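You operate a simulated robot arm through the tools that you are given. There is no shell and no other tool.

You run a simulated robot arm. Do the job below in one go: nothing can be reset, and whatever is moved stays where it is left.

Task
Stack the three flat trays from the bench top in the blue box; lid back on.
Fine: the lid waits on the bench top meanwhile.

It is judged by the outcome, as a careful person would: the job done as asked, and still so three seconds after it is handed in. It fails if anything else is knocked over, pushed out of place, dropped, spilled or broken. A push-on lid holds only when it is set on centred and level and pressed home; a screw cap is set on level and turned clockwise until tight.

Robot
A 7-joint arm with a three-finger gripper, fixed in place. Base frame: the origin is at the foot of the arm, x ahead of it, y to its left, z up; the work surface is at about z = 880. Lengths are in mm, angles in degrees, forces in N, time in s.
Its first joint turns from -166.0 to 166.0 degrees. Payload 2.69 kg.
The TCP is the grasp point between the finger pads, 30 mm short of the fingertips. In the tool frame z runs along the fingers and y along their closing line. The gripper opens to 128 mm. The gripper's body begins 117 mm behind the TCP.
Orientation is told as [roll, pitch, yaw] about the base's x, y, z axes, in that order, counted from this pose: with the fingers straight down and closing along the base's y, the tool's x points along the base's -x, its y along +y and its z along -z.

Tools
- The arm moves only by the tool servo_tool. Its argument "steps" is a list of rows, each a list of 7 numbers: the shift along the tool's x, y, z in mm, then the turn, a rotation vector about the tool's x, y, z in degrees, then the gripper command, from -1 (shut) to 1 (fully open), values between in proportion. In form: [[tx, ty, tz, wx, wy, wz, fingers], ...]. A call has 1 to 20 rows; each row is the pose to reach, as a shift and turn from the pose commanded when the call began, along the tool's axes at that moment. Each row takes 0.2 s and may step no farther than 50 mm and 8.6 degrees from the row before; otherwise, or with a gripper value out of range, the whole call is refused. A pose out of reach is approached as far as the arm can. The call stops where the force on the tool passes 40 N (or 10 N more than at its start, if that is more) or the arm is blocked; 0.2 s more then pass. Each finger halts on what it meets, pressing with about 44 N; the grip force reading is that of the motor and also rises with nothing between the fingers. The clock runs only during rows and for 0.2 s after the last one: add rows that repeat a pose to give the fingers time. It gives the time, the measured TCP pose, the force on the tool (base axes), the opening and the grip force at its end, in the units of the frame above (readings bear some noise), with the torque about the TCP (base axes, N m) and any sound that the robot's microphone picked up.
- Cameras (640 x 400 px; columns grow to the right, rows downward): "scene" is fixed at [50.4, 500.1, 1668.7]; the picture's right is [0.07, -1.00, 0.00], its down [-0.81, -0.06, -0.58] and it looks along [0.58, 0.04, -0.82] (base axes); focal length 330 px, centre (320, 200). "wrist" rides on the gripper at [58, 54, -131] in the tool frame; the picture's right is [-0.68, 0.74, 0.00], its down [-0.62, -0.57, -0.55] and it looks along [-0.40, -0.37, 0.84] (tool axes); focal length 234 px, centre (320, 200).
- snapshot(camera): a new picture of that camera. It takes no simulated time.
- move_column(by): slides the trunk up (or, below 0, down) by that many mm; the arm rides with it, the base frame stays. It gives what a move gives, with no picture.
- measure_at(camera, pixels): for up to 12 pixels [column, row] of the newest picture of that camera ("zoom" is the newest enlarged one), the place [x, y, z] in the base frame of the surface seen there, good to about 2 mm. It takes no simulated time.
- zoom(camera, box): a new picture of the part [left, top, right, bottom] of that camera's present view, enlarged. It takes no simulated time.
- hand_in(): hands the job in; it is judged then, once.

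Open the gripper and draw the arm clear of the work before you hand the job in, unless the task says otherwise.

The tools are called after "Request:" by a JSON object that holds its "api" and its "payload". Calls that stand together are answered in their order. servo_tool: Moves the arm, as the interface text tells. Its arguments: {"type":"object","properties":{"steps":{"type":"array","items":{"type":"array","items":{"type":"number"}}}},"required":["steps"]} The other tools are called the same way: move_column (by) slides the trunk up or down; snapshot (camera) takes a picture; measure_at (camera, pixels) gives the place of the surface under pixels of a picture; zoom (camera, box) takes an enlarged picture of a part of a camera's view; hand_in () hands the job in.

At the start:

```text
time_s: 0.0
tcp_pos: [397.6, 573.6, 1329.2]
tcp_rot: [0.0, 0.0, 0.0]
ft_force: [1.2, -0.7, 0.0]
wrist_torque: [0.0, 0.01, -0.03]
width: 128.2
gripper_force: 0.1
trunk travel left (down, up): [-150.0, 200.0]
```

scene: 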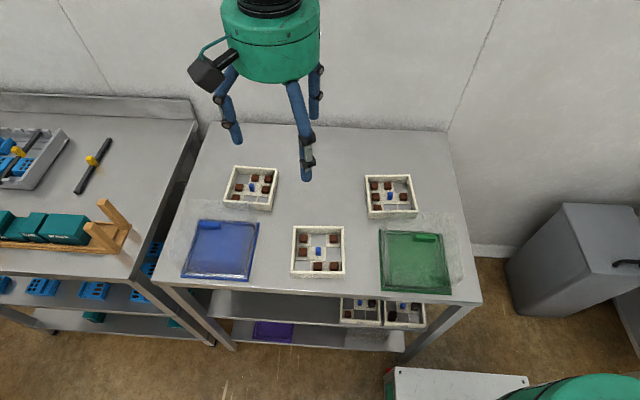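
wrist: 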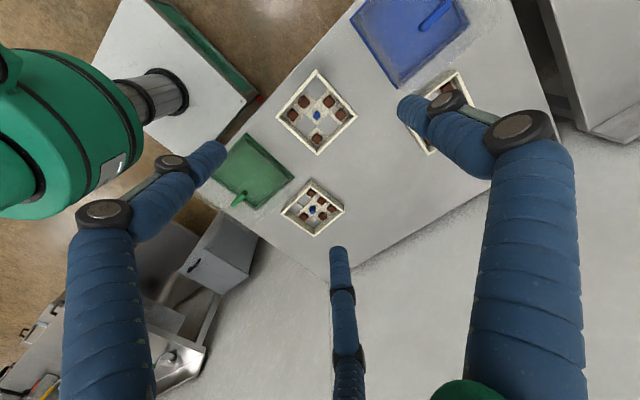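

The scene shows three trays on the bench near (250,188), (390,196), (318,250), a blue-lidded box at (222,250) and a green one at (415,260). I'll zoom in for detail first.

Request:
{"api": "zoom", "payload": {"camera": "scene", "box": [160, 150, 320, 300]}}

Request:
{"api": "zoom", "payload": {"camera": "scene", "box": [280, 150, 480, 300]}}

Request:
{"api": "zoom", "payload": {"camera": "scene", "box": [200, 260, 480, 400]}}

```text
2.67 times, centred on (240, 225) of scene
```

zoom: 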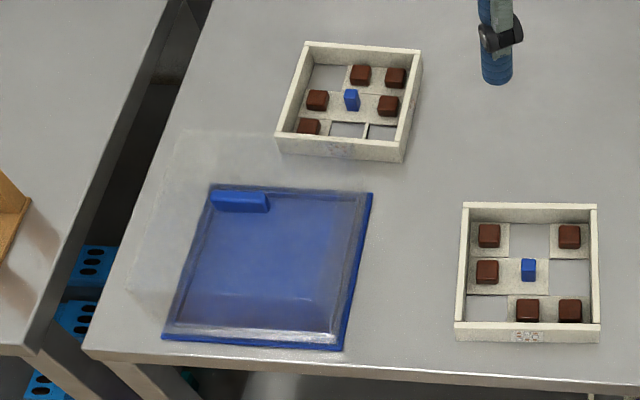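

```text
2.67 times, centred on (380, 225) of scene
```

zoom: 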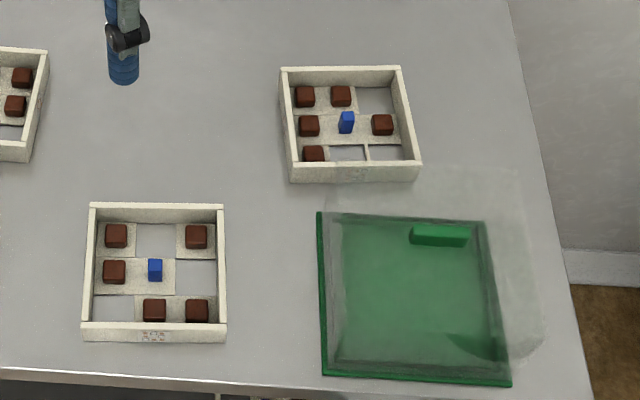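

```text
2.29 times, centred on (340, 330) of scene
```

zoom: 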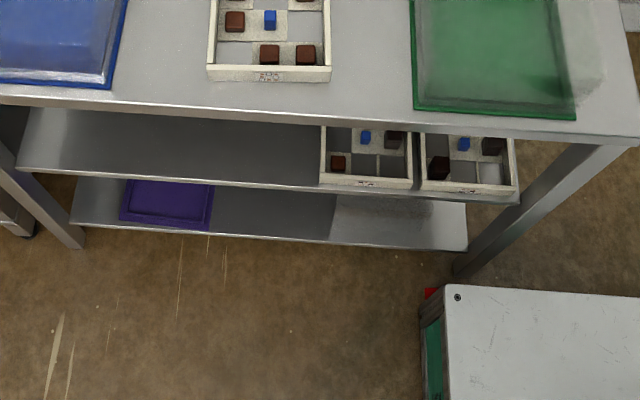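

Blue handles sit in the tray centres; the blue and green boxes look partly transparent. I'll measure the box surfaces and the trays.

Request:
{"api": "zoom", "payload": {"camera": "scene", "box": [160, 150, 320, 300]}}

Request:
{"api": "measure_at", "payload": {"camera": "zoom", "pixels": [[212, 186], [371, 193], [343, 348], [163, 340], [240, 200], [212, 197], [268, 204], [270, 270], [185, 140], [130, 290], [240, 150], [355, 290]]}}

Request:
{"api": "measure_at", "payload": {"camera": "zoom", "pixels": [[307, 43], [420, 50], [403, 160], [277, 152], [351, 94], [351, 107], [463, 205], [597, 206], [599, 340], [455, 340], [528, 264], [528, 277]]}}

Request:
{"api": "measure_at", "payload": {"camera": "zoom", "pixels": [[455, 326], [600, 326], [487, 265], [527, 305], [505, 285], [487, 310], [530, 240], [290, 100], [340, 135], [330, 110], [500, 150], [345, 97]]}}

Request:
{"api": "zoom", "payload": {"camera": "wrist", "box": [320, 0, 520, 160]}}

Request:
{"api": "zoom", "payload": {"camera": "wrist", "box": [200, 60, 380, 250]}}

```text
2.67 times, centred on (240, 225) of scene
```

zoom: 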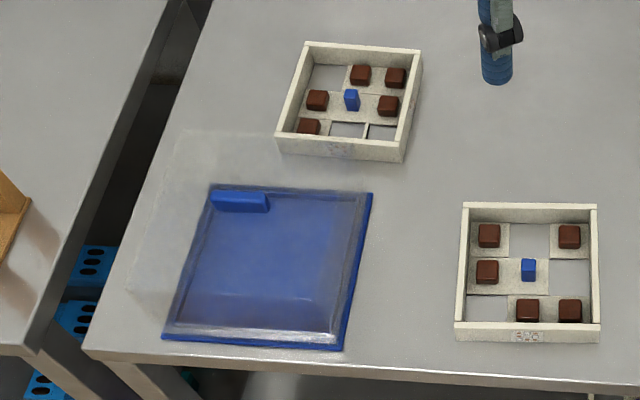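

```text
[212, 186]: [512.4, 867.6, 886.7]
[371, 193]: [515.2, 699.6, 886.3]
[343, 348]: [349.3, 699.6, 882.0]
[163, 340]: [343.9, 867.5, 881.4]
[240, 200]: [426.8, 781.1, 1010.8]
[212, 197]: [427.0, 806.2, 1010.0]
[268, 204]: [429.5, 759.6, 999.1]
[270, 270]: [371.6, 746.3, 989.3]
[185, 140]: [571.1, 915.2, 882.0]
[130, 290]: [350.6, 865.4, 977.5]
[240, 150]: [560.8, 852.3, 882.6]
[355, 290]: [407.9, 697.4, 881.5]
```

```text
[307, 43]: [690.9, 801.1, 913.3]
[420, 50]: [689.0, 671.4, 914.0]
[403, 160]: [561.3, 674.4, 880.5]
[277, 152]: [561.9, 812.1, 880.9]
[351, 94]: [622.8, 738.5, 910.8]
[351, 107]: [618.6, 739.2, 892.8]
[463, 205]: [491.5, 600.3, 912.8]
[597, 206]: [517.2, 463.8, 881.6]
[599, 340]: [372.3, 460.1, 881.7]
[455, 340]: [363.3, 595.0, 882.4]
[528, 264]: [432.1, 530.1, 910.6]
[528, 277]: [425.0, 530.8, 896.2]
```

```text
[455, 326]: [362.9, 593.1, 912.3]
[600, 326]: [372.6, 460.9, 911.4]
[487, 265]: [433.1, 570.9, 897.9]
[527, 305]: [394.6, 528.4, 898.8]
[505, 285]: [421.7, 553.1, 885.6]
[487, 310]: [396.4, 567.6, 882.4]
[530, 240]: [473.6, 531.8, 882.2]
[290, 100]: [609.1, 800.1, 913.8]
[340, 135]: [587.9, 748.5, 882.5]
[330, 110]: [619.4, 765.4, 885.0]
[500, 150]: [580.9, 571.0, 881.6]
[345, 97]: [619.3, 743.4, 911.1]
```

```text
2.50 times, centred on (420, 80) of wrist
```

zoom: 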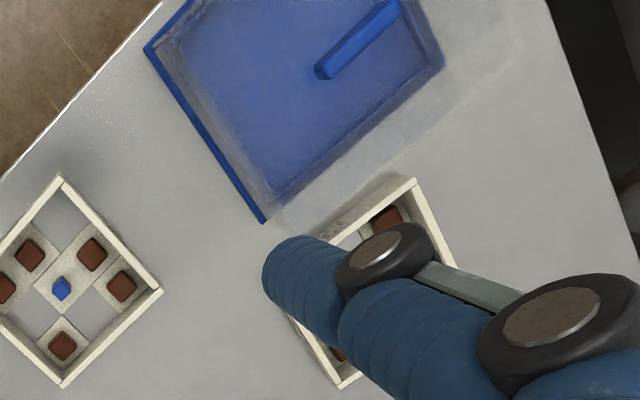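

```text
2.11 times, centred on (290, 155) of wrist
```

zoom: 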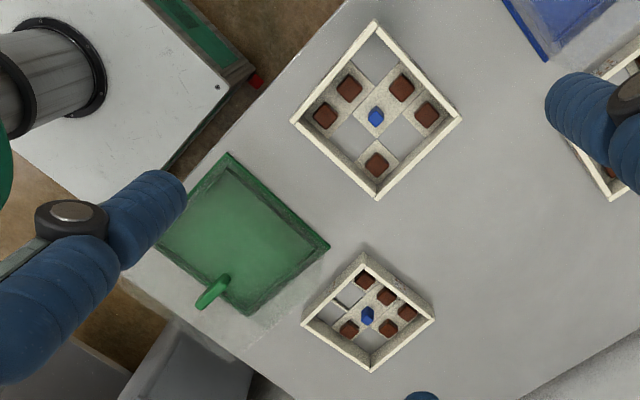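

The blue plate is at the bench (z≈885), with a transparent cover topped by a blue handle at about (427, 783, 1010). I'll move the gripper above the box to look at it from close by.

Request:
{"api": "servo_tool", "payload": {"steps": [[-6, 40, 20, 0, 0, 0, 1], [-12, 80, 40, 0, 0, 0, 1], [-18, 120, 60, 0, 0, 0, 1], [-24, 160, 80, 0, 0, 0, 1], [-30, 200, 100, 0, 0, 0, 1], [-30, 210, 140, 0, 0, 0, 1], [-30, 210, 140, 0, 0, 0, 1]]}}

Request:
{"api": "snapshot", "payload": {"camera": "wrist"}}

Request:
{"api": "snapshot", "payload": {"camera": "scene"}}

```text
time_s: 1.6
tcp_pos: [426.4, 787.8, 1188.7]
tcp_rot: [0.0, 0.0, -0.1]
ft_force: [0.5, 0.2, -0.1]
wrist_torque: [0.0, 0.0, 0.0]
width: 127.9
gripper_force: 0.1
trunk travel left (down, up): [-150.0, 200.0]
```

```text
taken
```

wrist: 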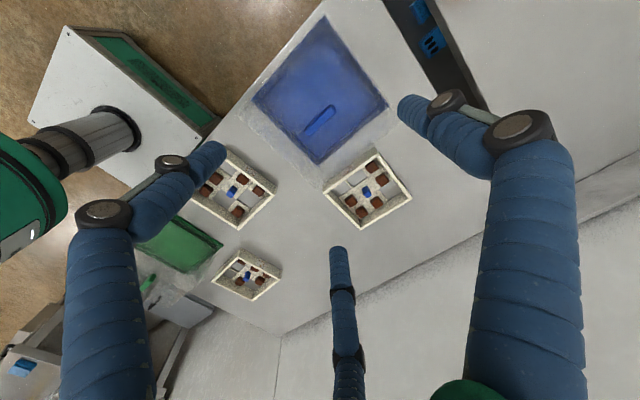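

```text
taken
```

scene: 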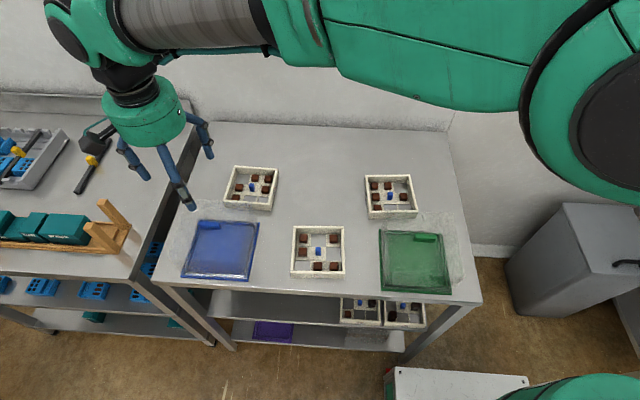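

The wrist view shows three digits: tips near (403,108), (212,152) and (338,250). I'll measure where they are, and check box details.

Request:
{"api": "measure_at", "payload": {"camera": "wrist", "pixels": [[403, 108], [212, 152], [338, 252], [450, 130], [140, 200], [345, 330], [500, 150], [103, 212], [347, 365], [520, 300], [415, 112], [445, 100]]}}

Request:
{"api": "zoom", "payload": {"camera": "wrist", "box": [230, 0, 420, 240]}}

Request:
{"api": "measure_at", "payload": {"camera": "zoom", "pixels": [[10, 10]]}}

Request:
{"api": "zoom", "payload": {"camera": "scene", "box": [80, 90, 260, 240]}}

```text
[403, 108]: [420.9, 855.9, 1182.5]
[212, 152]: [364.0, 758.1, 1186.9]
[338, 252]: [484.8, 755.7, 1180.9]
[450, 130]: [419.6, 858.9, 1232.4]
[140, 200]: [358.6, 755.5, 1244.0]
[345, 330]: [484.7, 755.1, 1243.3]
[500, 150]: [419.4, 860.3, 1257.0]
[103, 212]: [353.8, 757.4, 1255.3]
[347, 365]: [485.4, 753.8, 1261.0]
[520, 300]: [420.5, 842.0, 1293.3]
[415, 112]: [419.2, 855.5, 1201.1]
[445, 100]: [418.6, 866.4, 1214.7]
```

```text
1.67 times, centred on (325, 120) of wrist
```

zoom: 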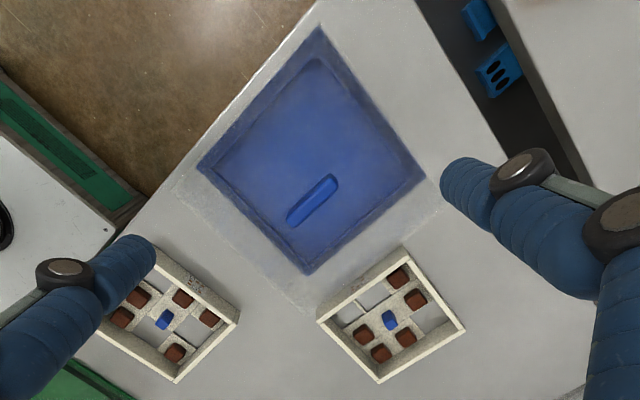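

```text
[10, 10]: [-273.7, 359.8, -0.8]
```

```text
2.67 times, centred on (170, 165) of scene
```

zoom: 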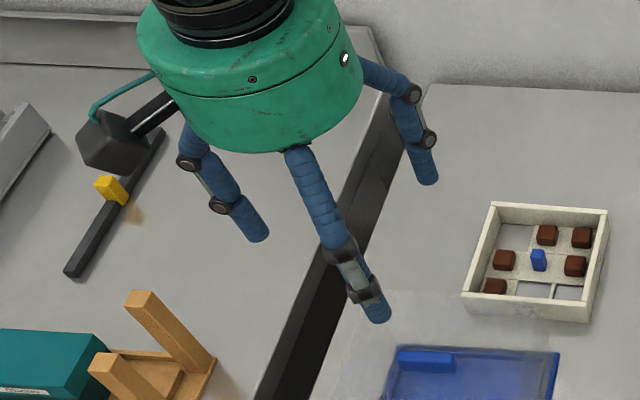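

The visible digits sit around the TCP at about 70 mm radius, unlike a plain two-finger gripper. I'll close the gripper in free air and look at how the digits move.

Request:
{"api": "servo_tool", "payload": {"steps": [[0, 0, 0, 0, 0, 0, -0.7], [0, 0, 0, 0, 0, 0, -0.7], [0, 0, 0, 0, 0, 0, -0.7]]}}

Request:
{"api": "snapshot", "payload": {"camera": "wrist"}}

Request:
{"api": "zoom", "payload": {"camera": "scene", "box": [80, 90, 260, 240]}}

```text
time_s: 2.4
tcp_pos: [426.8, 786.1, 1186.8]
tcp_rot: [0.1, 0.0, -0.1]
ft_force: [-0.4, 0.1, 0.1]
wrist_torque: [-0.02, 0.0, 0.0]
width: 19.4
gripper_force: 0.0
trunk travel left (down, up): [-150.0, 200.0]
```

```text
taken
```

wrist: 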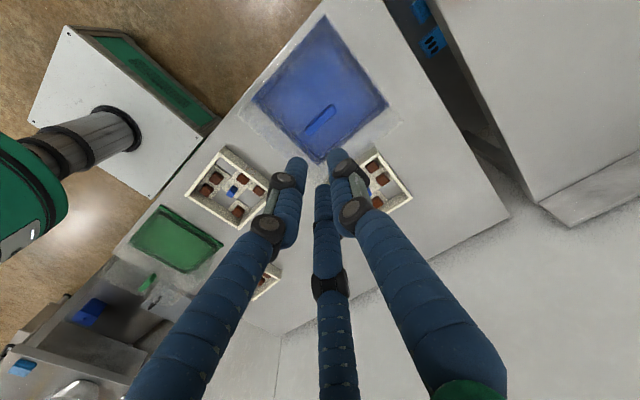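

```text
2.67 times, centred on (170, 165) of scene
```

zoom: 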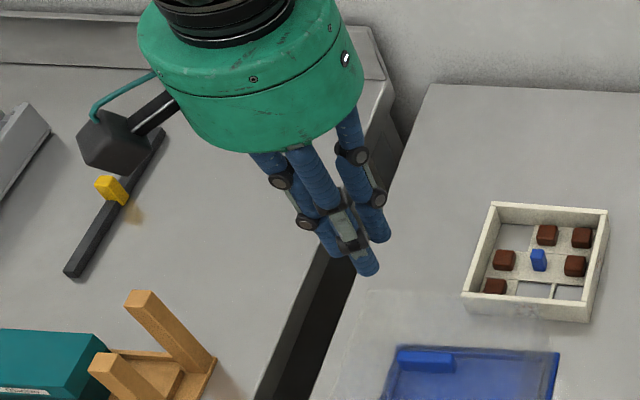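

Closing works centrally about the TCP. Now I'll zoom tightly at the box (scene around (222,245)) to see where lid and body part, and measure the handle.

Request:
{"api": "zoom", "payload": {"camera": "scene", "box": [160, 190, 270, 290]}}

Request:
{"api": "zoom", "payload": {"camera": "wrist", "box": [230, 0, 410, 180]}}

Request:
{"api": "measure_at", "payload": {"camera": "zoom", "pixels": [[310, 240], [300, 200], [250, 130], [350, 160], [270, 300], [340, 250], [290, 262], [400, 200], [450, 260], [200, 260], [330, 70], [330, 320]]}}

```text
4.00 times, centred on (215, 240) of scene
```

zoom: 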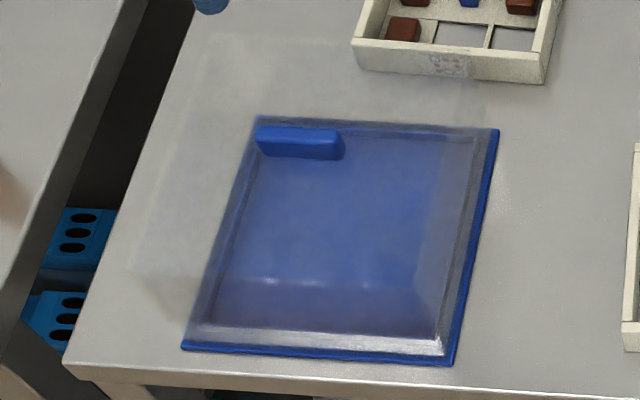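

```text
2.22 times, centred on (320, 90) of wrist
```

zoom: 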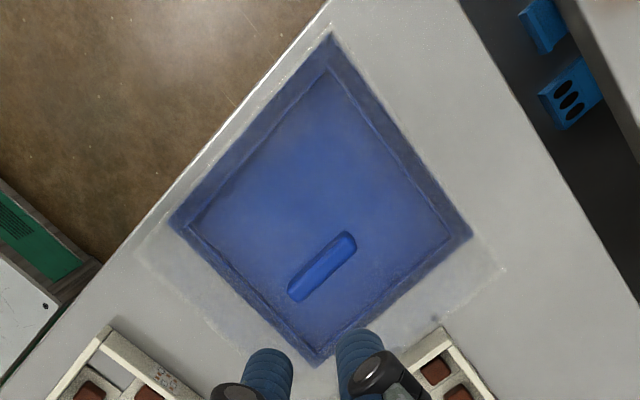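

```text
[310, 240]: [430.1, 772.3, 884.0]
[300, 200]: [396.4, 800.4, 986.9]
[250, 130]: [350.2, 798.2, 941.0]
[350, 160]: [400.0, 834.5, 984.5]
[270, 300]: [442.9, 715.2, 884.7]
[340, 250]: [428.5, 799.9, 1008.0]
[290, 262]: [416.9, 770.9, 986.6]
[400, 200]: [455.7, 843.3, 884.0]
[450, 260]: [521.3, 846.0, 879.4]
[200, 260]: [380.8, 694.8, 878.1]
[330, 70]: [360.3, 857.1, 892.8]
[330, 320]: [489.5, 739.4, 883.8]
```

The cover is a clear bell with a bar handle on its top (wrist zoom (288,297)–(355,240)). I'll measure the handle's edges and the bell's extents more finely.

Request:
{"api": "measure_at", "payload": {"camera": "zoom", "pixels": [[345, 236], [352, 240], [335, 240], [320, 258], [323, 262], [328, 268], [292, 288], [297, 292], [305, 240], [440, 210], [500, 268], [140, 240]]}}

Request:
{"api": "zoom", "payload": {"camera": "scene", "box": [160, 190, 270, 290]}}

Request:
{"api": "measure_at", "payload": {"camera": "zoom", "pixels": [[262, 128], [340, 134], [300, 128], [300, 134], [300, 148], [260, 140], [340, 150], [440, 350], [200, 330], [320, 300], [320, 335], [320, 352]]}}

Request:
{"api": "measure_at", "payload": {"camera": "zoom", "pixels": [[320, 286], [400, 200], [480, 160], [470, 200], [495, 140], [450, 250], [170, 310], [135, 265], [180, 100], [200, 60], [400, 60], [480, 100]]}}

```text
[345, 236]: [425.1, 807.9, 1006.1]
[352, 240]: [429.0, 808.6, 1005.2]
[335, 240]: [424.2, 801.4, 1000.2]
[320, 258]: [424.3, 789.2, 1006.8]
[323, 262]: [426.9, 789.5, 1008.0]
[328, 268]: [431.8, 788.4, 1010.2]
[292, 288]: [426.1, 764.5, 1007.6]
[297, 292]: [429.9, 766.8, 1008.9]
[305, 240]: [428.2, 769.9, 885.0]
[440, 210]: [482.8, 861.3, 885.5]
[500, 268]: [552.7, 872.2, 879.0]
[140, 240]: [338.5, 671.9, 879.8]
```

```text
4.00 times, centred on (215, 240) of scene
```

zoom: 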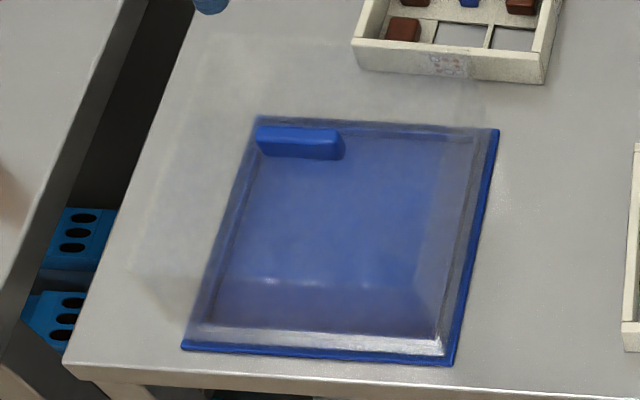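

```text
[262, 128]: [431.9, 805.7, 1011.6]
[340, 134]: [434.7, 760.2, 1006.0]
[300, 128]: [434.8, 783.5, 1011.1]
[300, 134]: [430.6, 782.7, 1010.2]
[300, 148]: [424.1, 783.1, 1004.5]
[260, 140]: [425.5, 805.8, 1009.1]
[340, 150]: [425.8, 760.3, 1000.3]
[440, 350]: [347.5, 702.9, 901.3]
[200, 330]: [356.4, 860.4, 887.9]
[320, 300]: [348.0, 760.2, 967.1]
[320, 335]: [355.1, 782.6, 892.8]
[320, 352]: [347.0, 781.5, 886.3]
```

```text
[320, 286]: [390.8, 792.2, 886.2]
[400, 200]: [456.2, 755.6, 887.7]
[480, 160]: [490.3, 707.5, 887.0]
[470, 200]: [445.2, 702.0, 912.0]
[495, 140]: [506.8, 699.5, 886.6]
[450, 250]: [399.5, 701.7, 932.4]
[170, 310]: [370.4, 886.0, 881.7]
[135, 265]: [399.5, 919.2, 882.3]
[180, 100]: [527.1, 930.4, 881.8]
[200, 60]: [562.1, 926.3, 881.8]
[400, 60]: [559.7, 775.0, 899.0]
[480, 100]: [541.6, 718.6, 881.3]
```

Bell: outer about x 348–508, y 702–862, top 987, handle centred near (428.5, 784) running along y, top 1010. Next I'll measure the third tray, tray B and the free bench area for the lid.

Request:
{"api": "zoom", "payload": {"camera": "scene", "box": [280, 120, 480, 300]}}

Request:
{"api": "measure_at", "payload": {"camera": "scene", "pixels": [[366, 176], [409, 175], [416, 212], [369, 213], [391, 192], [310, 180], [330, 160], [310, 135], [330, 128], [300, 200], [340, 200], [440, 135]]}}

Request:
{"api": "measure_at", "payload": {"camera": "scene", "pixels": [[381, 232], [443, 234], [452, 293], [382, 289], [460, 270], [463, 240], [400, 128], [250, 126], [420, 237], [320, 218], [360, 225], [350, 170]]}}

```text
2.22 times, centred on (380, 210) of scene
```

zoom: 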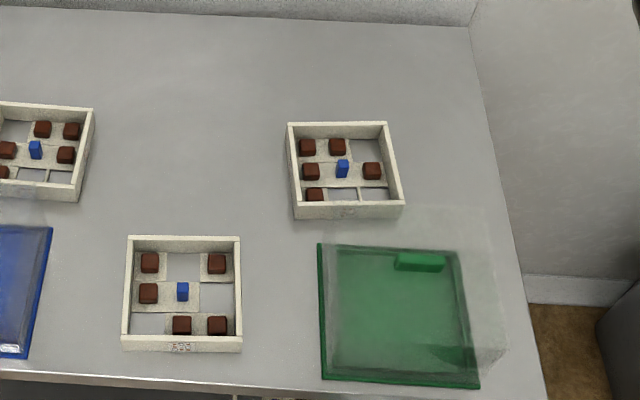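

```text
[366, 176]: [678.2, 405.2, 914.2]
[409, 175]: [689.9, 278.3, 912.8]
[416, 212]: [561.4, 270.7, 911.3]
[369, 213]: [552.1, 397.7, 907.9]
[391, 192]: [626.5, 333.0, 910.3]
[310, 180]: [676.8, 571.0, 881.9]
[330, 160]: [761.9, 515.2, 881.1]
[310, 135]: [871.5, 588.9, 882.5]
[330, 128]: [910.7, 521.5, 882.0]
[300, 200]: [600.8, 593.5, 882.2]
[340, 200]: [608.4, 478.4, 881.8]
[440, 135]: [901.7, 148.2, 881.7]
```

```text
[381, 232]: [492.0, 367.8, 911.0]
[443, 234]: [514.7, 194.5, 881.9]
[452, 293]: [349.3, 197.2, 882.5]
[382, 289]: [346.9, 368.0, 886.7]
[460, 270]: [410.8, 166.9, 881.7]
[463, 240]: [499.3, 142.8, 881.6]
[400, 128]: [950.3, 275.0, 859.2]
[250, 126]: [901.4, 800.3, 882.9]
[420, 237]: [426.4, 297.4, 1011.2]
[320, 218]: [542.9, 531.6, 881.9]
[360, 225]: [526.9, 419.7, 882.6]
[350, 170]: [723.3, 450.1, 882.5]
```

Bench area around (690, 540) is free for the lid (tray A ends at y≈671, tray C starts at y≈405). Now I turn the tool 90° about its axis so the fingers close along x across the handle, opening to ~50 mm.

Request:
{"api": "servo_tool", "payload": {"steps": [[0, 0, 0, 0, 0, 8.5, -0.2], [0, 0, 0, 0, 0, 17, -0.2], [0, 0, 0, 0, 0, 25.5, -0.2], [0, 0, 0, 0, 0, 34, -0.2], [0, 0, 0, 0, 0, 42.5, -0.2], [0, 0, 0, 0, 0, 51, -0.2], [0, 0, 0, 0, 0, 59.5, -0.2], [0, 0, 0, 0, 0, 68, -0.2], [0, 0, 0, 0, 0, 76.5, -0.2], [0, 0, 0, 0, 0, 85, -0.2], [0, 0, 0, 0, 0, 90, -0.2], [0, 0, 0, 0, 0, 90, -0.2]]}}

Request:
{"api": "snapshot", "payload": {"camera": "wrist"}}

Request:
{"api": "snapshot", "payload": {"camera": "scene"}}

```text
time_s: 5.0
tcp_pos: [426.2, 784.2, 1189.3]
tcp_rot: [0.1, 0.0, -90.2]
ft_force: [-0.5, 0.8, -0.6]
wrist_torque: [-0.02, -0.01, 0.03]
width: 51.1
gripper_force: 0.1
trunk travel left (down, up): [-150.0, 200.0]
```

```text
taken
```

wrist: 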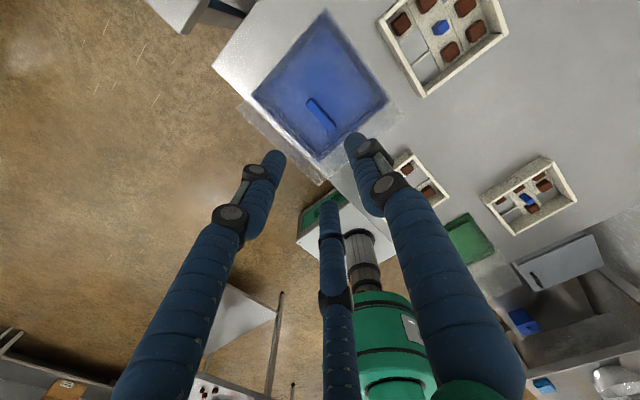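

```text
taken
```

scene: 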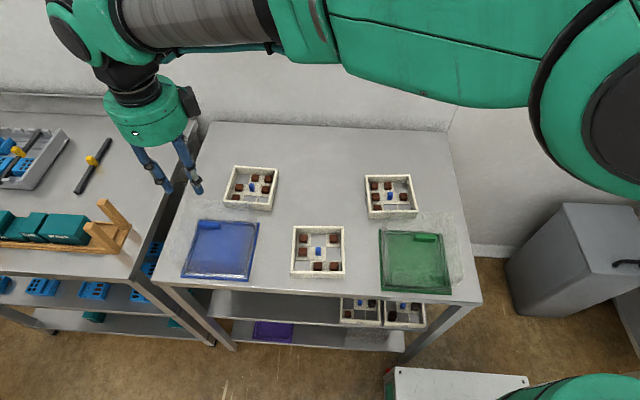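

Yaw is −90 and the handle is below at wrist (320,113). I'll descend to TCP z≈1070 and check alignment.

Request:
{"api": "servo_tool", "payload": {"steps": [[0, 0, 30, 0, 0, 0, -0.2], [0, 0, 60, 0, 0, 0, -0.2], [0, 0, 90, 0, 0, 0, -0.2], [0, 0, 112, 0, 0, 0, -0.2], [0, 0, 119, 0, 0, 0, -0.2], [0, 0, 119, 0, 0, 0, -0.2]]}}

Request:
{"api": "snapshot", "payload": {"camera": "wrist"}}

Request:
{"api": "zoom", "payload": {"camera": "scene", "box": [120, 140, 300, 290]}}

```text
time_s: 6.4
tcp_pos: [427.6, 784.0, 1070.8]
tcp_rot: [0.0, 0.0, -90.0]
ft_force: [-0.8, -0.3, -0.1]
wrist_torque: [-0.02, 0.01, 0.01]
width: 50.9
gripper_force: 0.1
trunk travel left (down, up): [-150.0, 200.0]
```

```text
taken
```

wrist: 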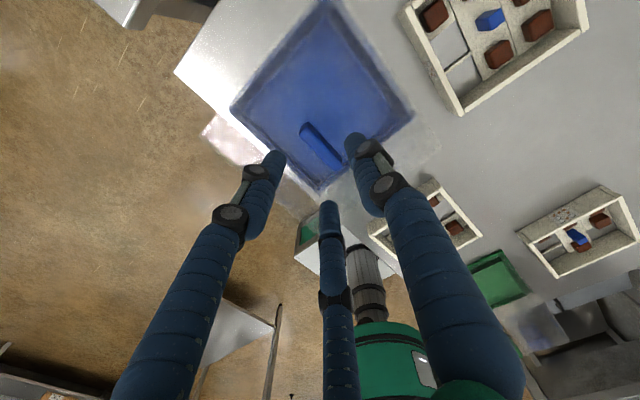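

```text
2.67 times, centred on (210, 215) of scene
```

zoom: 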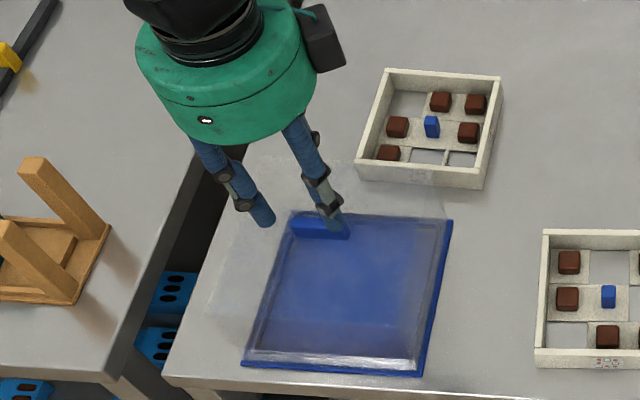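

Aligned over the handle. Descending to TCP z≈1021 (tips ≈991), then closing on the bar.

Request:
{"api": "servo_tool", "payload": {"steps": [[0, 1, 20, 0, 0, 0, -0.2], [0, 1, 36, 0, 0, 0, -0.2], [0, 1, 45, 0, 0, 0, -0.2], [0, 1, 49, 0, 0, 0, -0.2], [0, 1, 49, 0, 0, 0, -0.2], [0, 1, 49, 0, 0, 0, -0.5], [0, 1, 49, 0, 0, 0, -0.8], [0, 1, 49, 0, 0, 0, -1], [0, 1, 49, 0, 0, 0, -1], [0, 1, 49, 0, 0, 0, -1]]}}

Request:
{"api": "zoom", "payload": {"camera": "scene", "box": [120, 140, 300, 290]}}

Request:
{"api": "snapshot", "payload": {"camera": "wrist"}}

```text
time_s: 8.6
tcp_pos: [429.3, 784.5, 1022.1]
tcp_rot: [0.0, 0.0, -90.1]
ft_force: [0.9, 0.0, 0.0]
wrist_torque: [0.03, -0.12, -0.01]
width: 19.9
gripper_force: 44.0
trunk travel left (down, up): [-150.0, 200.0]
```

```text
2.67 times, centred on (210, 215) of scene
```

zoom: 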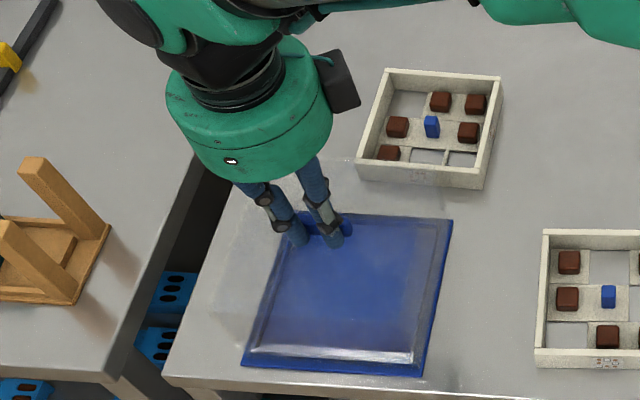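

```text
taken
```

wrist: 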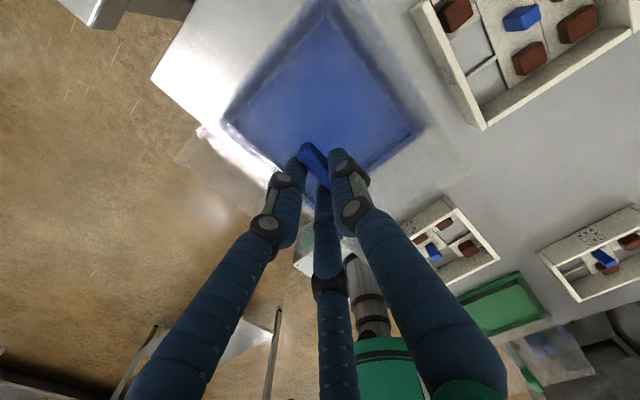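

Gripped: width 19.9, force 44 N. Now lift slowly straight up and watch force.

Request:
{"api": "servo_tool", "payload": {"steps": [[0, 0, -1, 0, 0, 0, -1], [0, 0, -3, 0, 0, 0, -1], [0, 0, -6, 0, 0, 0, -1], [0, 0, -10, 0, 0, 0, -1], [0, 0, -15, 0, 0, 0, -1], [0, 0, -20, 0, 0, 0, -1], [0, 0, -20, 0, 0, 0, -1]]}}

Request:
{"api": "zoom", "payload": {"camera": "scene", "box": [120, 140, 300, 290]}}

Request:
{"api": "snapshot", "payload": {"camera": "wrist"}}

```text
time_s: 10.2
tcp_pos: [426.9, 783.1, 1042.1]
tcp_rot: [0.0, 0.0, -90.1]
ft_force: [-0.1, -0.2, -0.6]
wrist_torque: [0.0, 0.02, -0.01]
width: 19.8
gripper_force: 43.6
trunk travel left (down, up): [-150.0, 200.0]
```

```text
2.67 times, centred on (210, 215) of scene
```

zoom: 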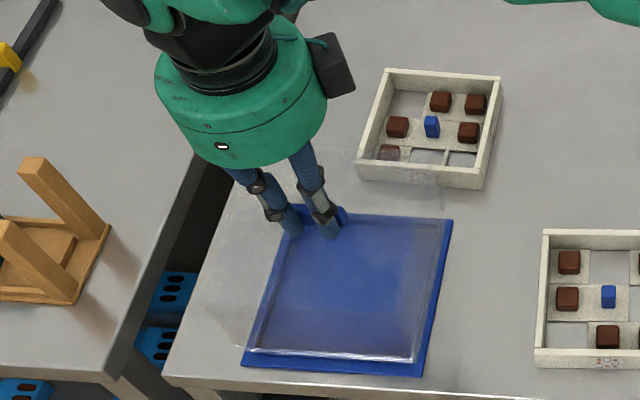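

```text
taken
```

wrist: 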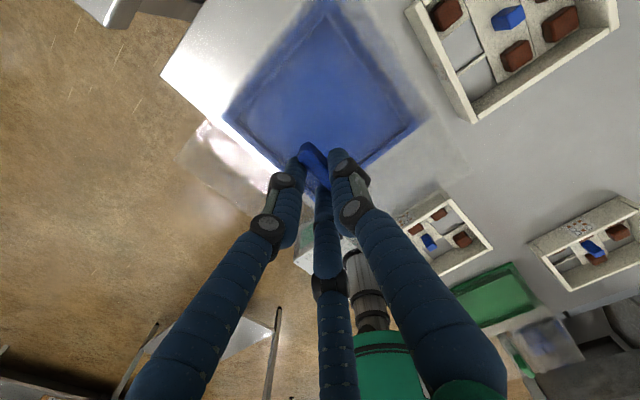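

The bell separates freely with almost no resistance. Raise another 110 mm and look.

Request:
{"api": "servo_tool", "payload": {"steps": [[0, 0, -15, 0, 0, 0, -1], [0, 0, -35, 0, 0, 0, -1], [0, 0, -55, 0, 0, 0, -1], [0, 0, -75, 0, 0, 0, -1], [0, 0, -95, 0, 0, 0, -1], [0, 0, -110, 0, 0, 0, -1], [0, 0, -110, 0, 0, 0, -1]]}}

Request:
{"api": "snapshot", "payload": {"camera": "scene"}}

Request:
{"api": "snapshot", "payload": {"camera": "wrist"}}

Request:
{"api": "zoom", "payload": {"camera": "scene", "box": [120, 140, 300, 290]}}

```text
time_s: 11.8
tcp_pos: [427.1, 783.5, 1154.5]
tcp_rot: [0.0, 0.0, -90.0]
ft_force: [0.1, -0.2, -1.8]
wrist_torque: [-0.06, 0.0, -0.02]
width: 19.9
gripper_force: 43.5
trunk travel left (down, up): [-150.0, 200.0]
```

```text
taken
```

scene: 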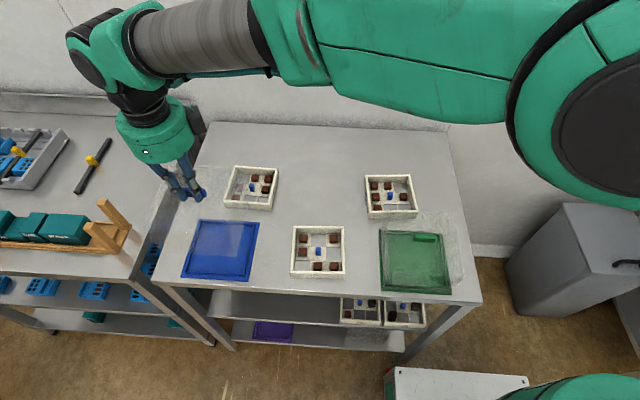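

```text
taken
```

wrist: 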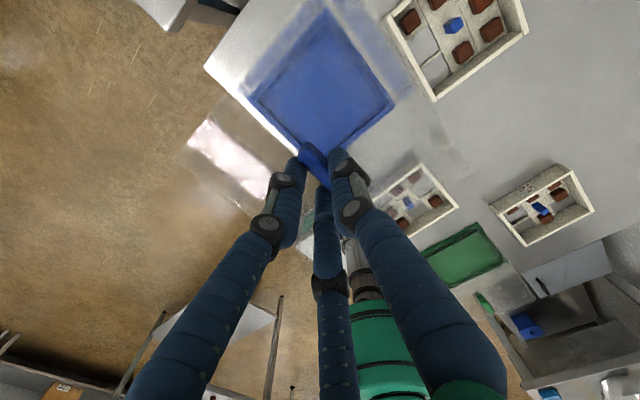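

```text
2.67 times, centred on (210, 215) of scene
```

zoom: 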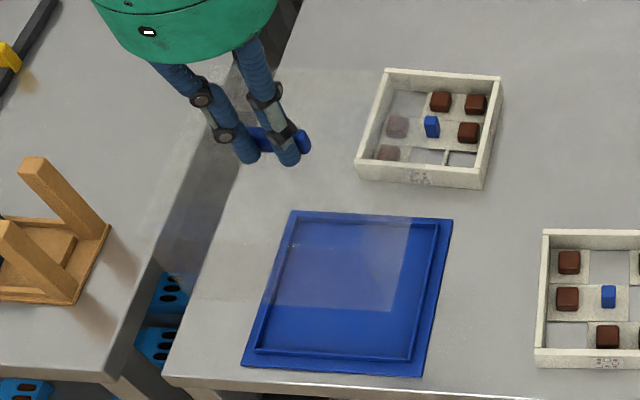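

The bell is off; the base plate with a raised ridge remains at (222,250). Now I carry the bell across to above (690, 540), bottom ≈100 mm above the trays.

Request:
{"api": "servo_tool", "payload": {"steps": [[-8, 9, 0, 0, 0, 0, -1], [-25, 27, 0, 0, 0, 0, -1], [-45, 48, 0, 0, 0, 0, -1], [-65, 70, 0, 0, 0, 0, -1], [-85, 91, 0, 0, 0, 0, -1], [-105, 112, 0, 0, 0, 0, -1], [-125, 134, 0, 0, 0, 0, -1], [-145, 155, 0, 0, 0, 0, -1], [-165, 176, 0, 0, 0, 0, -1], [-185, 198, 0, 0, 0, 0, -1], [-205, 219, 0, 0, 0, 0, -1], [-222, 238, 0, 0, 0, 0, -1], [-236, 253, 0, 0, 0, 0, -1], [-244, 261, 0, 0, 0, 0, -1], [-244, 261, 0, 0, 0, 0, -1]]}}

Request:
{"api": "snapshot", "payload": {"camera": "scene"}}

Request:
{"api": "snapshot", "payload": {"camera": "wrist"}}

```text
time_s: 15.0
tcp_pos: [687.3, 540.0, 1151.1]
tcp_rot: [0.0, -0.1, -90.1]
ft_force: [-0.1, -0.1, -1.1]
wrist_torque: [0.0, 0.02, -0.03]
width: 19.6
gripper_force: 43.5
trunk travel left (down, up): [-150.0, 200.0]
```

```text
taken
```

scene: 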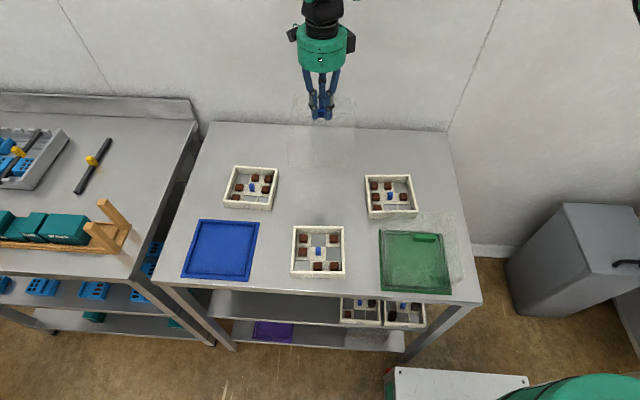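

```text
taken
```

wrist: 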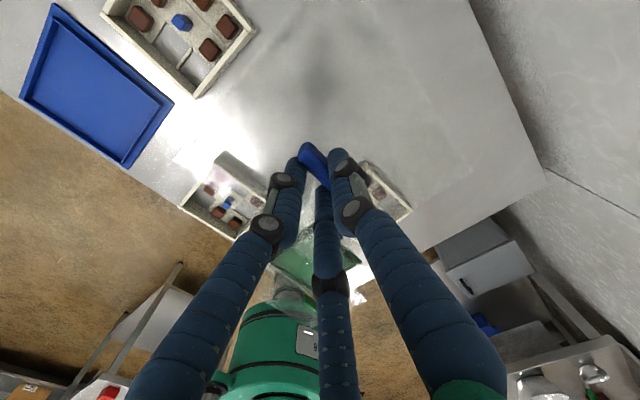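

The bell hangs above free bench. Lowering to about 6 mm above the bench, then creeping for contact.

Request:
{"api": "servo_tool", "payload": {"steps": [[0, 0, 10, 0, 0, 0, -1], [0, 0, 30, 0, 0, 0, -1], [0, 0, 50, 0, 0, 0, -1], [0, 0, 70, 0, 0, 0, -1], [0, 0, 90, 0, 0, 0, -1], [0, 0, 108, 0, 0, 0, -1], [0, 0, 120, 0, 0, 0, -1], [0, 0, 126, 0, 0, 0, -1], [0, 0, 128, 0, 0, 0, -1], [0, 0, 128, 0, 0, 0, -1]]}}

Request:
{"api": "zoom", "payload": {"camera": "scene", "box": [240, 100, 420, 240]}}

```text
time_s: 17.2
tcp_pos: [688.8, 540.5, 1023.8]
tcp_rot: [0.0, 0.0, -90.1]
ft_force: [-0.3, 1.1, -1.5]
wrist_torque: [-0.02, 0.02, -0.02]
width: 19.9
gripper_force: 43.9
trunk travel left (down, up): [-150.0, 200.0]
```

```text
2.86 times, centred on (330, 170) of scene
```

zoom: 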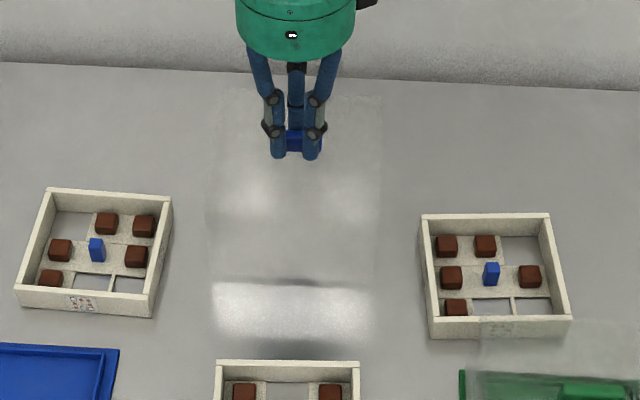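

Clear all round. Creeping down 1 mm per row for contact.

Request:
{"api": "servo_tool", "payload": {"steps": [[0, 0, 1, 0, 0, 0, -1], [0, 0, 2, 0, 0, 0, -1], [0, 0, 3, 0, 0, 0, -1], [0, 0, 4, 0, 0, 0, -1], [0, 0, 4, 0, 0, 0, -1]]}}

```text
time_s: 18.4
tcp_pos: [689.6, 539.3, 1020.1]
tcp_rot: [0.0, -0.1, -90.0]
ft_force: [-0.2, 0.6, -1.5]
wrist_torque: [-0.03, 0.0, 0.01]
width: 20.0
gripper_force: 44.3
trunk travel left (down, up): [-150.0, 200.0]
```

Request:
{"api": "servo_tool", "payload": {"steps": [[0, 0, 1, 0, 0, 0, -1], [0, 0, 2, 0, 0, 0, -1], [0, 0, 3, 0, 0, 0, -1], [0, 0, 3, 0, 0, 0, -1]]}}

Request:
{"api": "zoom", "payload": {"camera": "scene", "box": [240, 100, 420, 240]}}

```text
time_s: 19.4
tcp_pos: [690.4, 539.1, 1016.5]
tcp_rot: [0.1, 0.1, -89.9]
ft_force: [-0.9, 0.8, 4.3]
wrist_torque: [-0.46, -0.07, -0.12]
width: 19.6
gripper_force: 43.8
trunk travel left (down, up): [-150.0, 200.0]
```

```text
2.86 times, centred on (330, 170) of scene
```

zoom: 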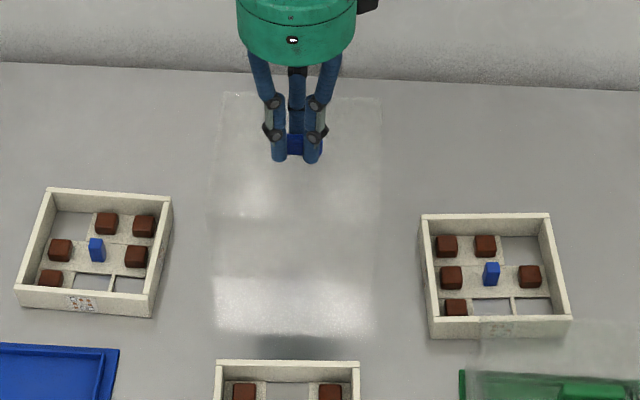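

Contact: the force rose to +4.3 N at TCP z≈1016.5, matching the bench height. Release to ~50 mm and rise.

Request:
{"api": "servo_tool", "payload": {"steps": [[0, 0, 0, 0, 0, 0, -0.6], [0, 0, 0, 0, 0, 0, -0.3], [0, 0, 0, 0, 0, 0, -0.2], [0, 0, -5, 0, 0, 0, -0.2], [0, 0, -25, 0, 0, 0, -0.2], [0, 0, -50, 0, 0, 0, -0.2], [0, 0, -75, 0, 0, 0, -0.2], [0, 0, -75, 0, 0, 0, -0.2]]}}

Request:
{"api": "zoom", "payload": {"camera": "scene", "box": [240, 100, 420, 240]}}

Request:
{"api": "measure_at", "payload": {"camera": "zoom", "pixels": [[280, 140], [318, 140], [300, 140], [300, 148], [230, 110], [210, 250], [375, 250], [380, 110], [300, 250], [290, 320], [290, 335], [290, 310]]}}

Request:
{"api": "zoom", "payload": {"camera": "scene", "box": [160, 190, 270, 290]}}

Request:
{"api": "measure_at", "payload": {"camera": "zoom", "pixels": [[262, 118], [497, 130], [455, 360], [183, 345], [250, 125], [320, 335], [320, 343], [320, 352], [475, 250], [460, 250], [230, 230], [320, 128]]}}

```text
time_s: 21.2
tcp_pos: [688.9, 540.1, 1091.5]
tcp_rot: [0.0, 0.1, -90.0]
ft_force: [-0.1, -1.4, -0.2]
wrist_torque: [0.04, 0.0, 0.03]
width: 51.0
gripper_force: 0.1
trunk travel left (down, up): [-150.0, 200.0]
```

```text
2.86 times, centred on (330, 170) of scene
```

zoom: 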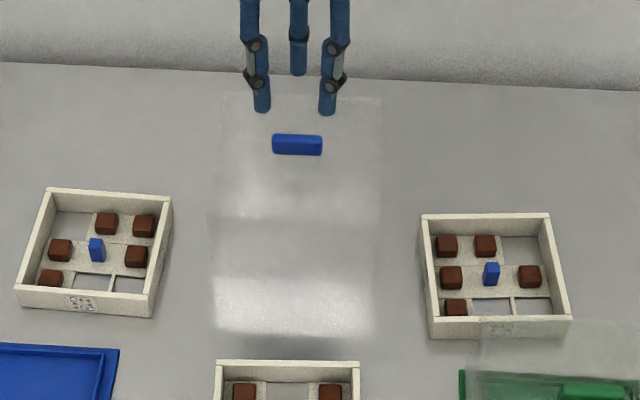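

```text
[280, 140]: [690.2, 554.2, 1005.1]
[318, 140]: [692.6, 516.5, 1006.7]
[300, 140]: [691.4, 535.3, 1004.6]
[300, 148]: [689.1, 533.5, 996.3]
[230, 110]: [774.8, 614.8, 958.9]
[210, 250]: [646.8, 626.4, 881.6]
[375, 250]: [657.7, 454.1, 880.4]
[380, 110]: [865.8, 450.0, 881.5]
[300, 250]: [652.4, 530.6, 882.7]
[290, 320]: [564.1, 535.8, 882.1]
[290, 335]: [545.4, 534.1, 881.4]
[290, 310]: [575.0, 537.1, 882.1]
```

```text
4.00 times, centred on (215, 240) of scene
```

zoom: 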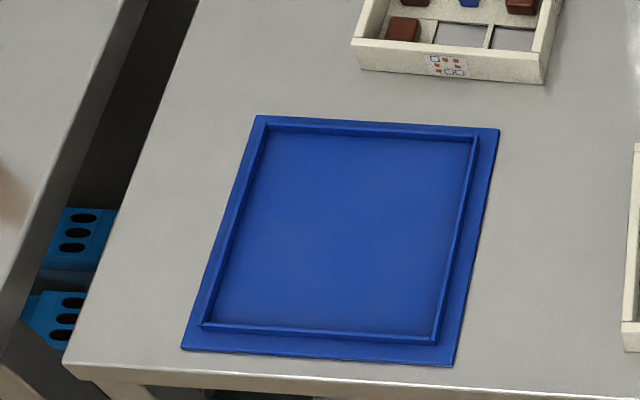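

```text
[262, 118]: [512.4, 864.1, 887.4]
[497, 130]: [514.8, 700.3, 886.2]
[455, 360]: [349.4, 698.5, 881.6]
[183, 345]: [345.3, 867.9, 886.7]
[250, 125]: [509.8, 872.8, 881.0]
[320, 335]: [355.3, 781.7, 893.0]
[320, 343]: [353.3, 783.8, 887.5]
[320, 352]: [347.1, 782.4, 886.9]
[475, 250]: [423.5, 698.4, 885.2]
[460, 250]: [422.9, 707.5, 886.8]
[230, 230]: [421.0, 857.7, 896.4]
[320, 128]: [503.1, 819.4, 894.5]
```

The bell stands at about (690, 537), and the base's ridge is plain: top ≈894, outer x≈353–503. Now I'll zoom on each tray to see the labels, knob and rotation.

Request:
{"api": "zoom", "payload": {"camera": "scene", "box": [285, 220, 355, 280]}}

Request:
{"api": "measure_at", "payload": {"camera": "zoom", "pixels": [[72, 57], [530, 53], [545, 480], [55, 485], [75, 60], [525, 57], [538, 470], [60, 475], [290, 255], [318, 255], [290, 275], [303, 300]]}}

Request:
{"api": "zoom", "payload": {"camera": "scene", "box": [215, 155, 285, 220]}}

Request:
{"api": "zoom", "payload": {"camera": "scene", "box": [355, 165, 425, 225]}}

```text
6.67 times, centred on (320, 250) of scene
```

zoom: 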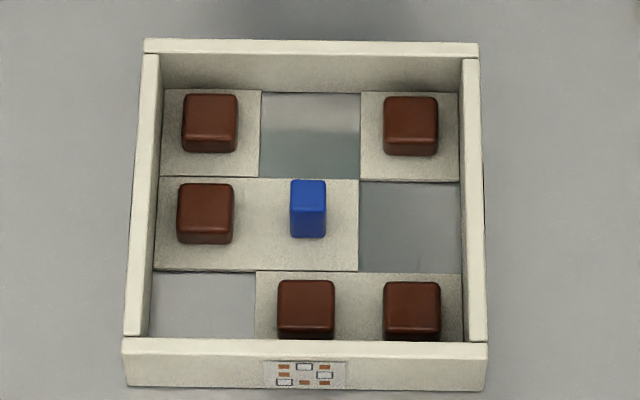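

```text
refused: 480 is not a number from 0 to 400
```

```text
6.15 times, centred on (250, 188) of scene
```

zoom: 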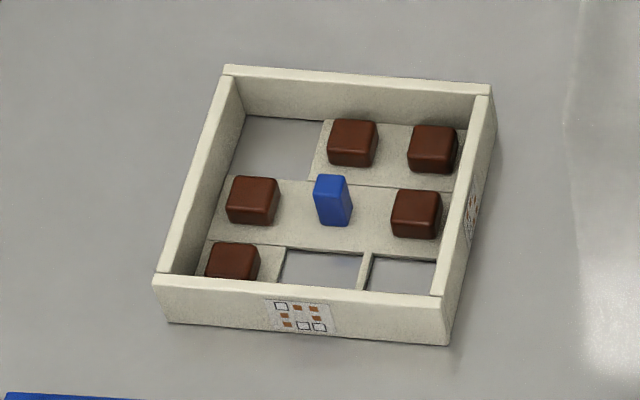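

```text
6.67 times, centred on (390, 195) of scene
```

zoom: 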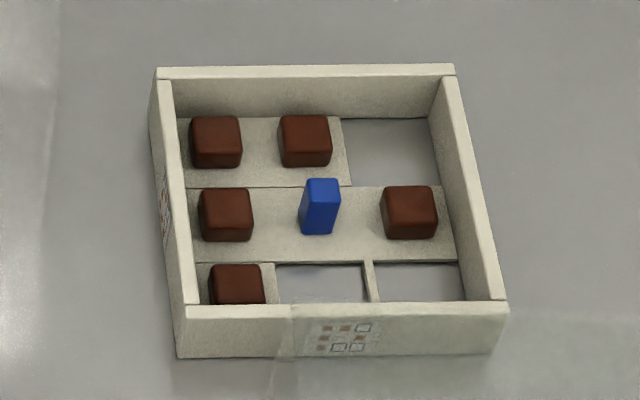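

The trays carry five brown blocks each and labels mapping them; the walls are plain. I'll measure rim corners of each tray in turn for centre and rotation.

Request:
{"api": "zoom", "payload": {"camera": "scene", "box": [285, 220, 355, 280]}}

Request:
{"api": "measure_at", "payload": {"camera": "zoom", "pixels": [[147, 42], [475, 46], [148, 52], [472, 54], [484, 346], [128, 342], [134, 330], [478, 336], [306, 48], [306, 345], [293, 190], [323, 190]]}}

Request:
{"api": "measure_at", "payload": {"camera": "zoom", "pixels": [[308, 185], [308, 205], [308, 212], [308, 233], [295, 225], [322, 225], [250, 230], [340, 220], [280, 220], [145, 200], [478, 200], [308, 30]]}}

Request:
{"api": "zoom", "payload": {"camera": "scene", "box": [215, 155, 285, 220]}}

Request:
{"api": "measure_at", "payload": {"camera": "zoom", "pixels": [[228, 69], [486, 88], [486, 94], [226, 74], [157, 280], [440, 302], [355, 80], [300, 292], [318, 182], [346, 184], [332, 190], [332, 215]]}}

Request:
{"api": "zoom", "payload": {"camera": "scene", "box": [355, 165, 425, 225]}}

Request:
{"api": "measure_at", "payload": {"camera": "zoom", "pixels": [[160, 70], [451, 68], [160, 76], [451, 74], [503, 308], [190, 312], [305, 72], [345, 309], [310, 185], [336, 184], [323, 190], [320, 225]]}}

```text
6.67 times, centred on (320, 250) of scene
```

zoom: 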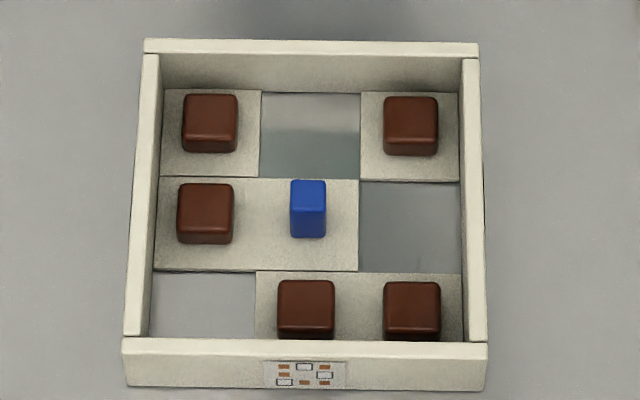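

```text
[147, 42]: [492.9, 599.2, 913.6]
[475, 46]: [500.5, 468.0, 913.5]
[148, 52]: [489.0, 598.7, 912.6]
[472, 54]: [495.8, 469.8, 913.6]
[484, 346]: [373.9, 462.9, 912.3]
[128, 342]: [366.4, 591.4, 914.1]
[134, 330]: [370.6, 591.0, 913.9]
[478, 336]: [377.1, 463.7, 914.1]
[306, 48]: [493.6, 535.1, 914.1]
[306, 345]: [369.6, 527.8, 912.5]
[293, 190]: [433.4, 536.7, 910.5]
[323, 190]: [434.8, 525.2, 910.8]
```

```text
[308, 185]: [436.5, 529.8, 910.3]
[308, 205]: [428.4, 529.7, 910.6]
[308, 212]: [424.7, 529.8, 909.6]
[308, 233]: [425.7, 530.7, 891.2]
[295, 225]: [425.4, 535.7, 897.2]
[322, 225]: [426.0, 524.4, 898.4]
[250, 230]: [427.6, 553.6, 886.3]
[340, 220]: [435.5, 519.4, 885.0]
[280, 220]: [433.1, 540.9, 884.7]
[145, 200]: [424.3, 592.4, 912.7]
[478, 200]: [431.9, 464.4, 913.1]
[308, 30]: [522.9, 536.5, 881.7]
```

```text
6.15 times, centred on (250, 188) of scene
```

zoom: 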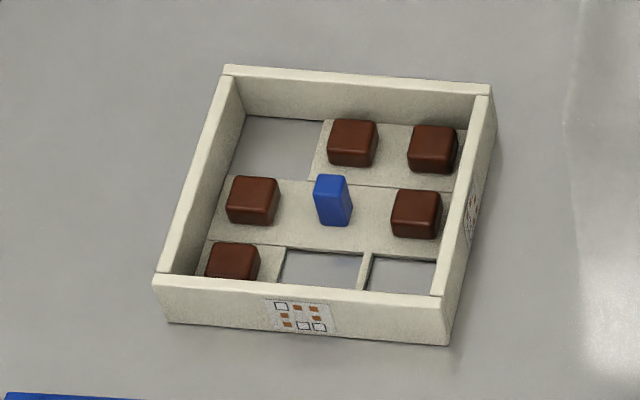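

```text
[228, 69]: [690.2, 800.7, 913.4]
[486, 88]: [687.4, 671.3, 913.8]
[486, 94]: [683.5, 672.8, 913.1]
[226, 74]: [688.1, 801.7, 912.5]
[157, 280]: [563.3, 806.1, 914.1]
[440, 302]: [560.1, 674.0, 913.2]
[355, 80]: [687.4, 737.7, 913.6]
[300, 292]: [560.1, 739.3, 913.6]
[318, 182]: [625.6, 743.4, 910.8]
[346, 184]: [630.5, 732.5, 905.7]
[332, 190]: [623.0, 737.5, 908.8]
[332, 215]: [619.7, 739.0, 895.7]
```

```text
6.67 times, centred on (390, 195) of scene
```

zoom: 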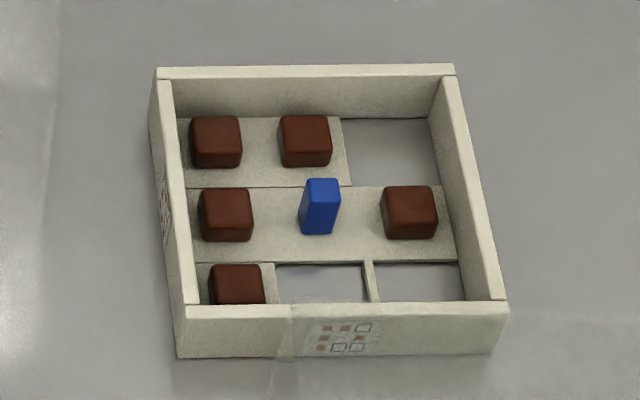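

```text
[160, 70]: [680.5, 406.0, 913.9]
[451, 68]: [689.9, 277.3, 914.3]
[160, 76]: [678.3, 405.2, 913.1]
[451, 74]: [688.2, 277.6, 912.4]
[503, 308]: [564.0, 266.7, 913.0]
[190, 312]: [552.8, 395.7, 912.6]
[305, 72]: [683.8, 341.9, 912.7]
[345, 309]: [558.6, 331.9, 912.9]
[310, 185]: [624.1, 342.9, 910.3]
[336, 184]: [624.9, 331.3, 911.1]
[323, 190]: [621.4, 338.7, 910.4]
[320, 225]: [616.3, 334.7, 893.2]
```

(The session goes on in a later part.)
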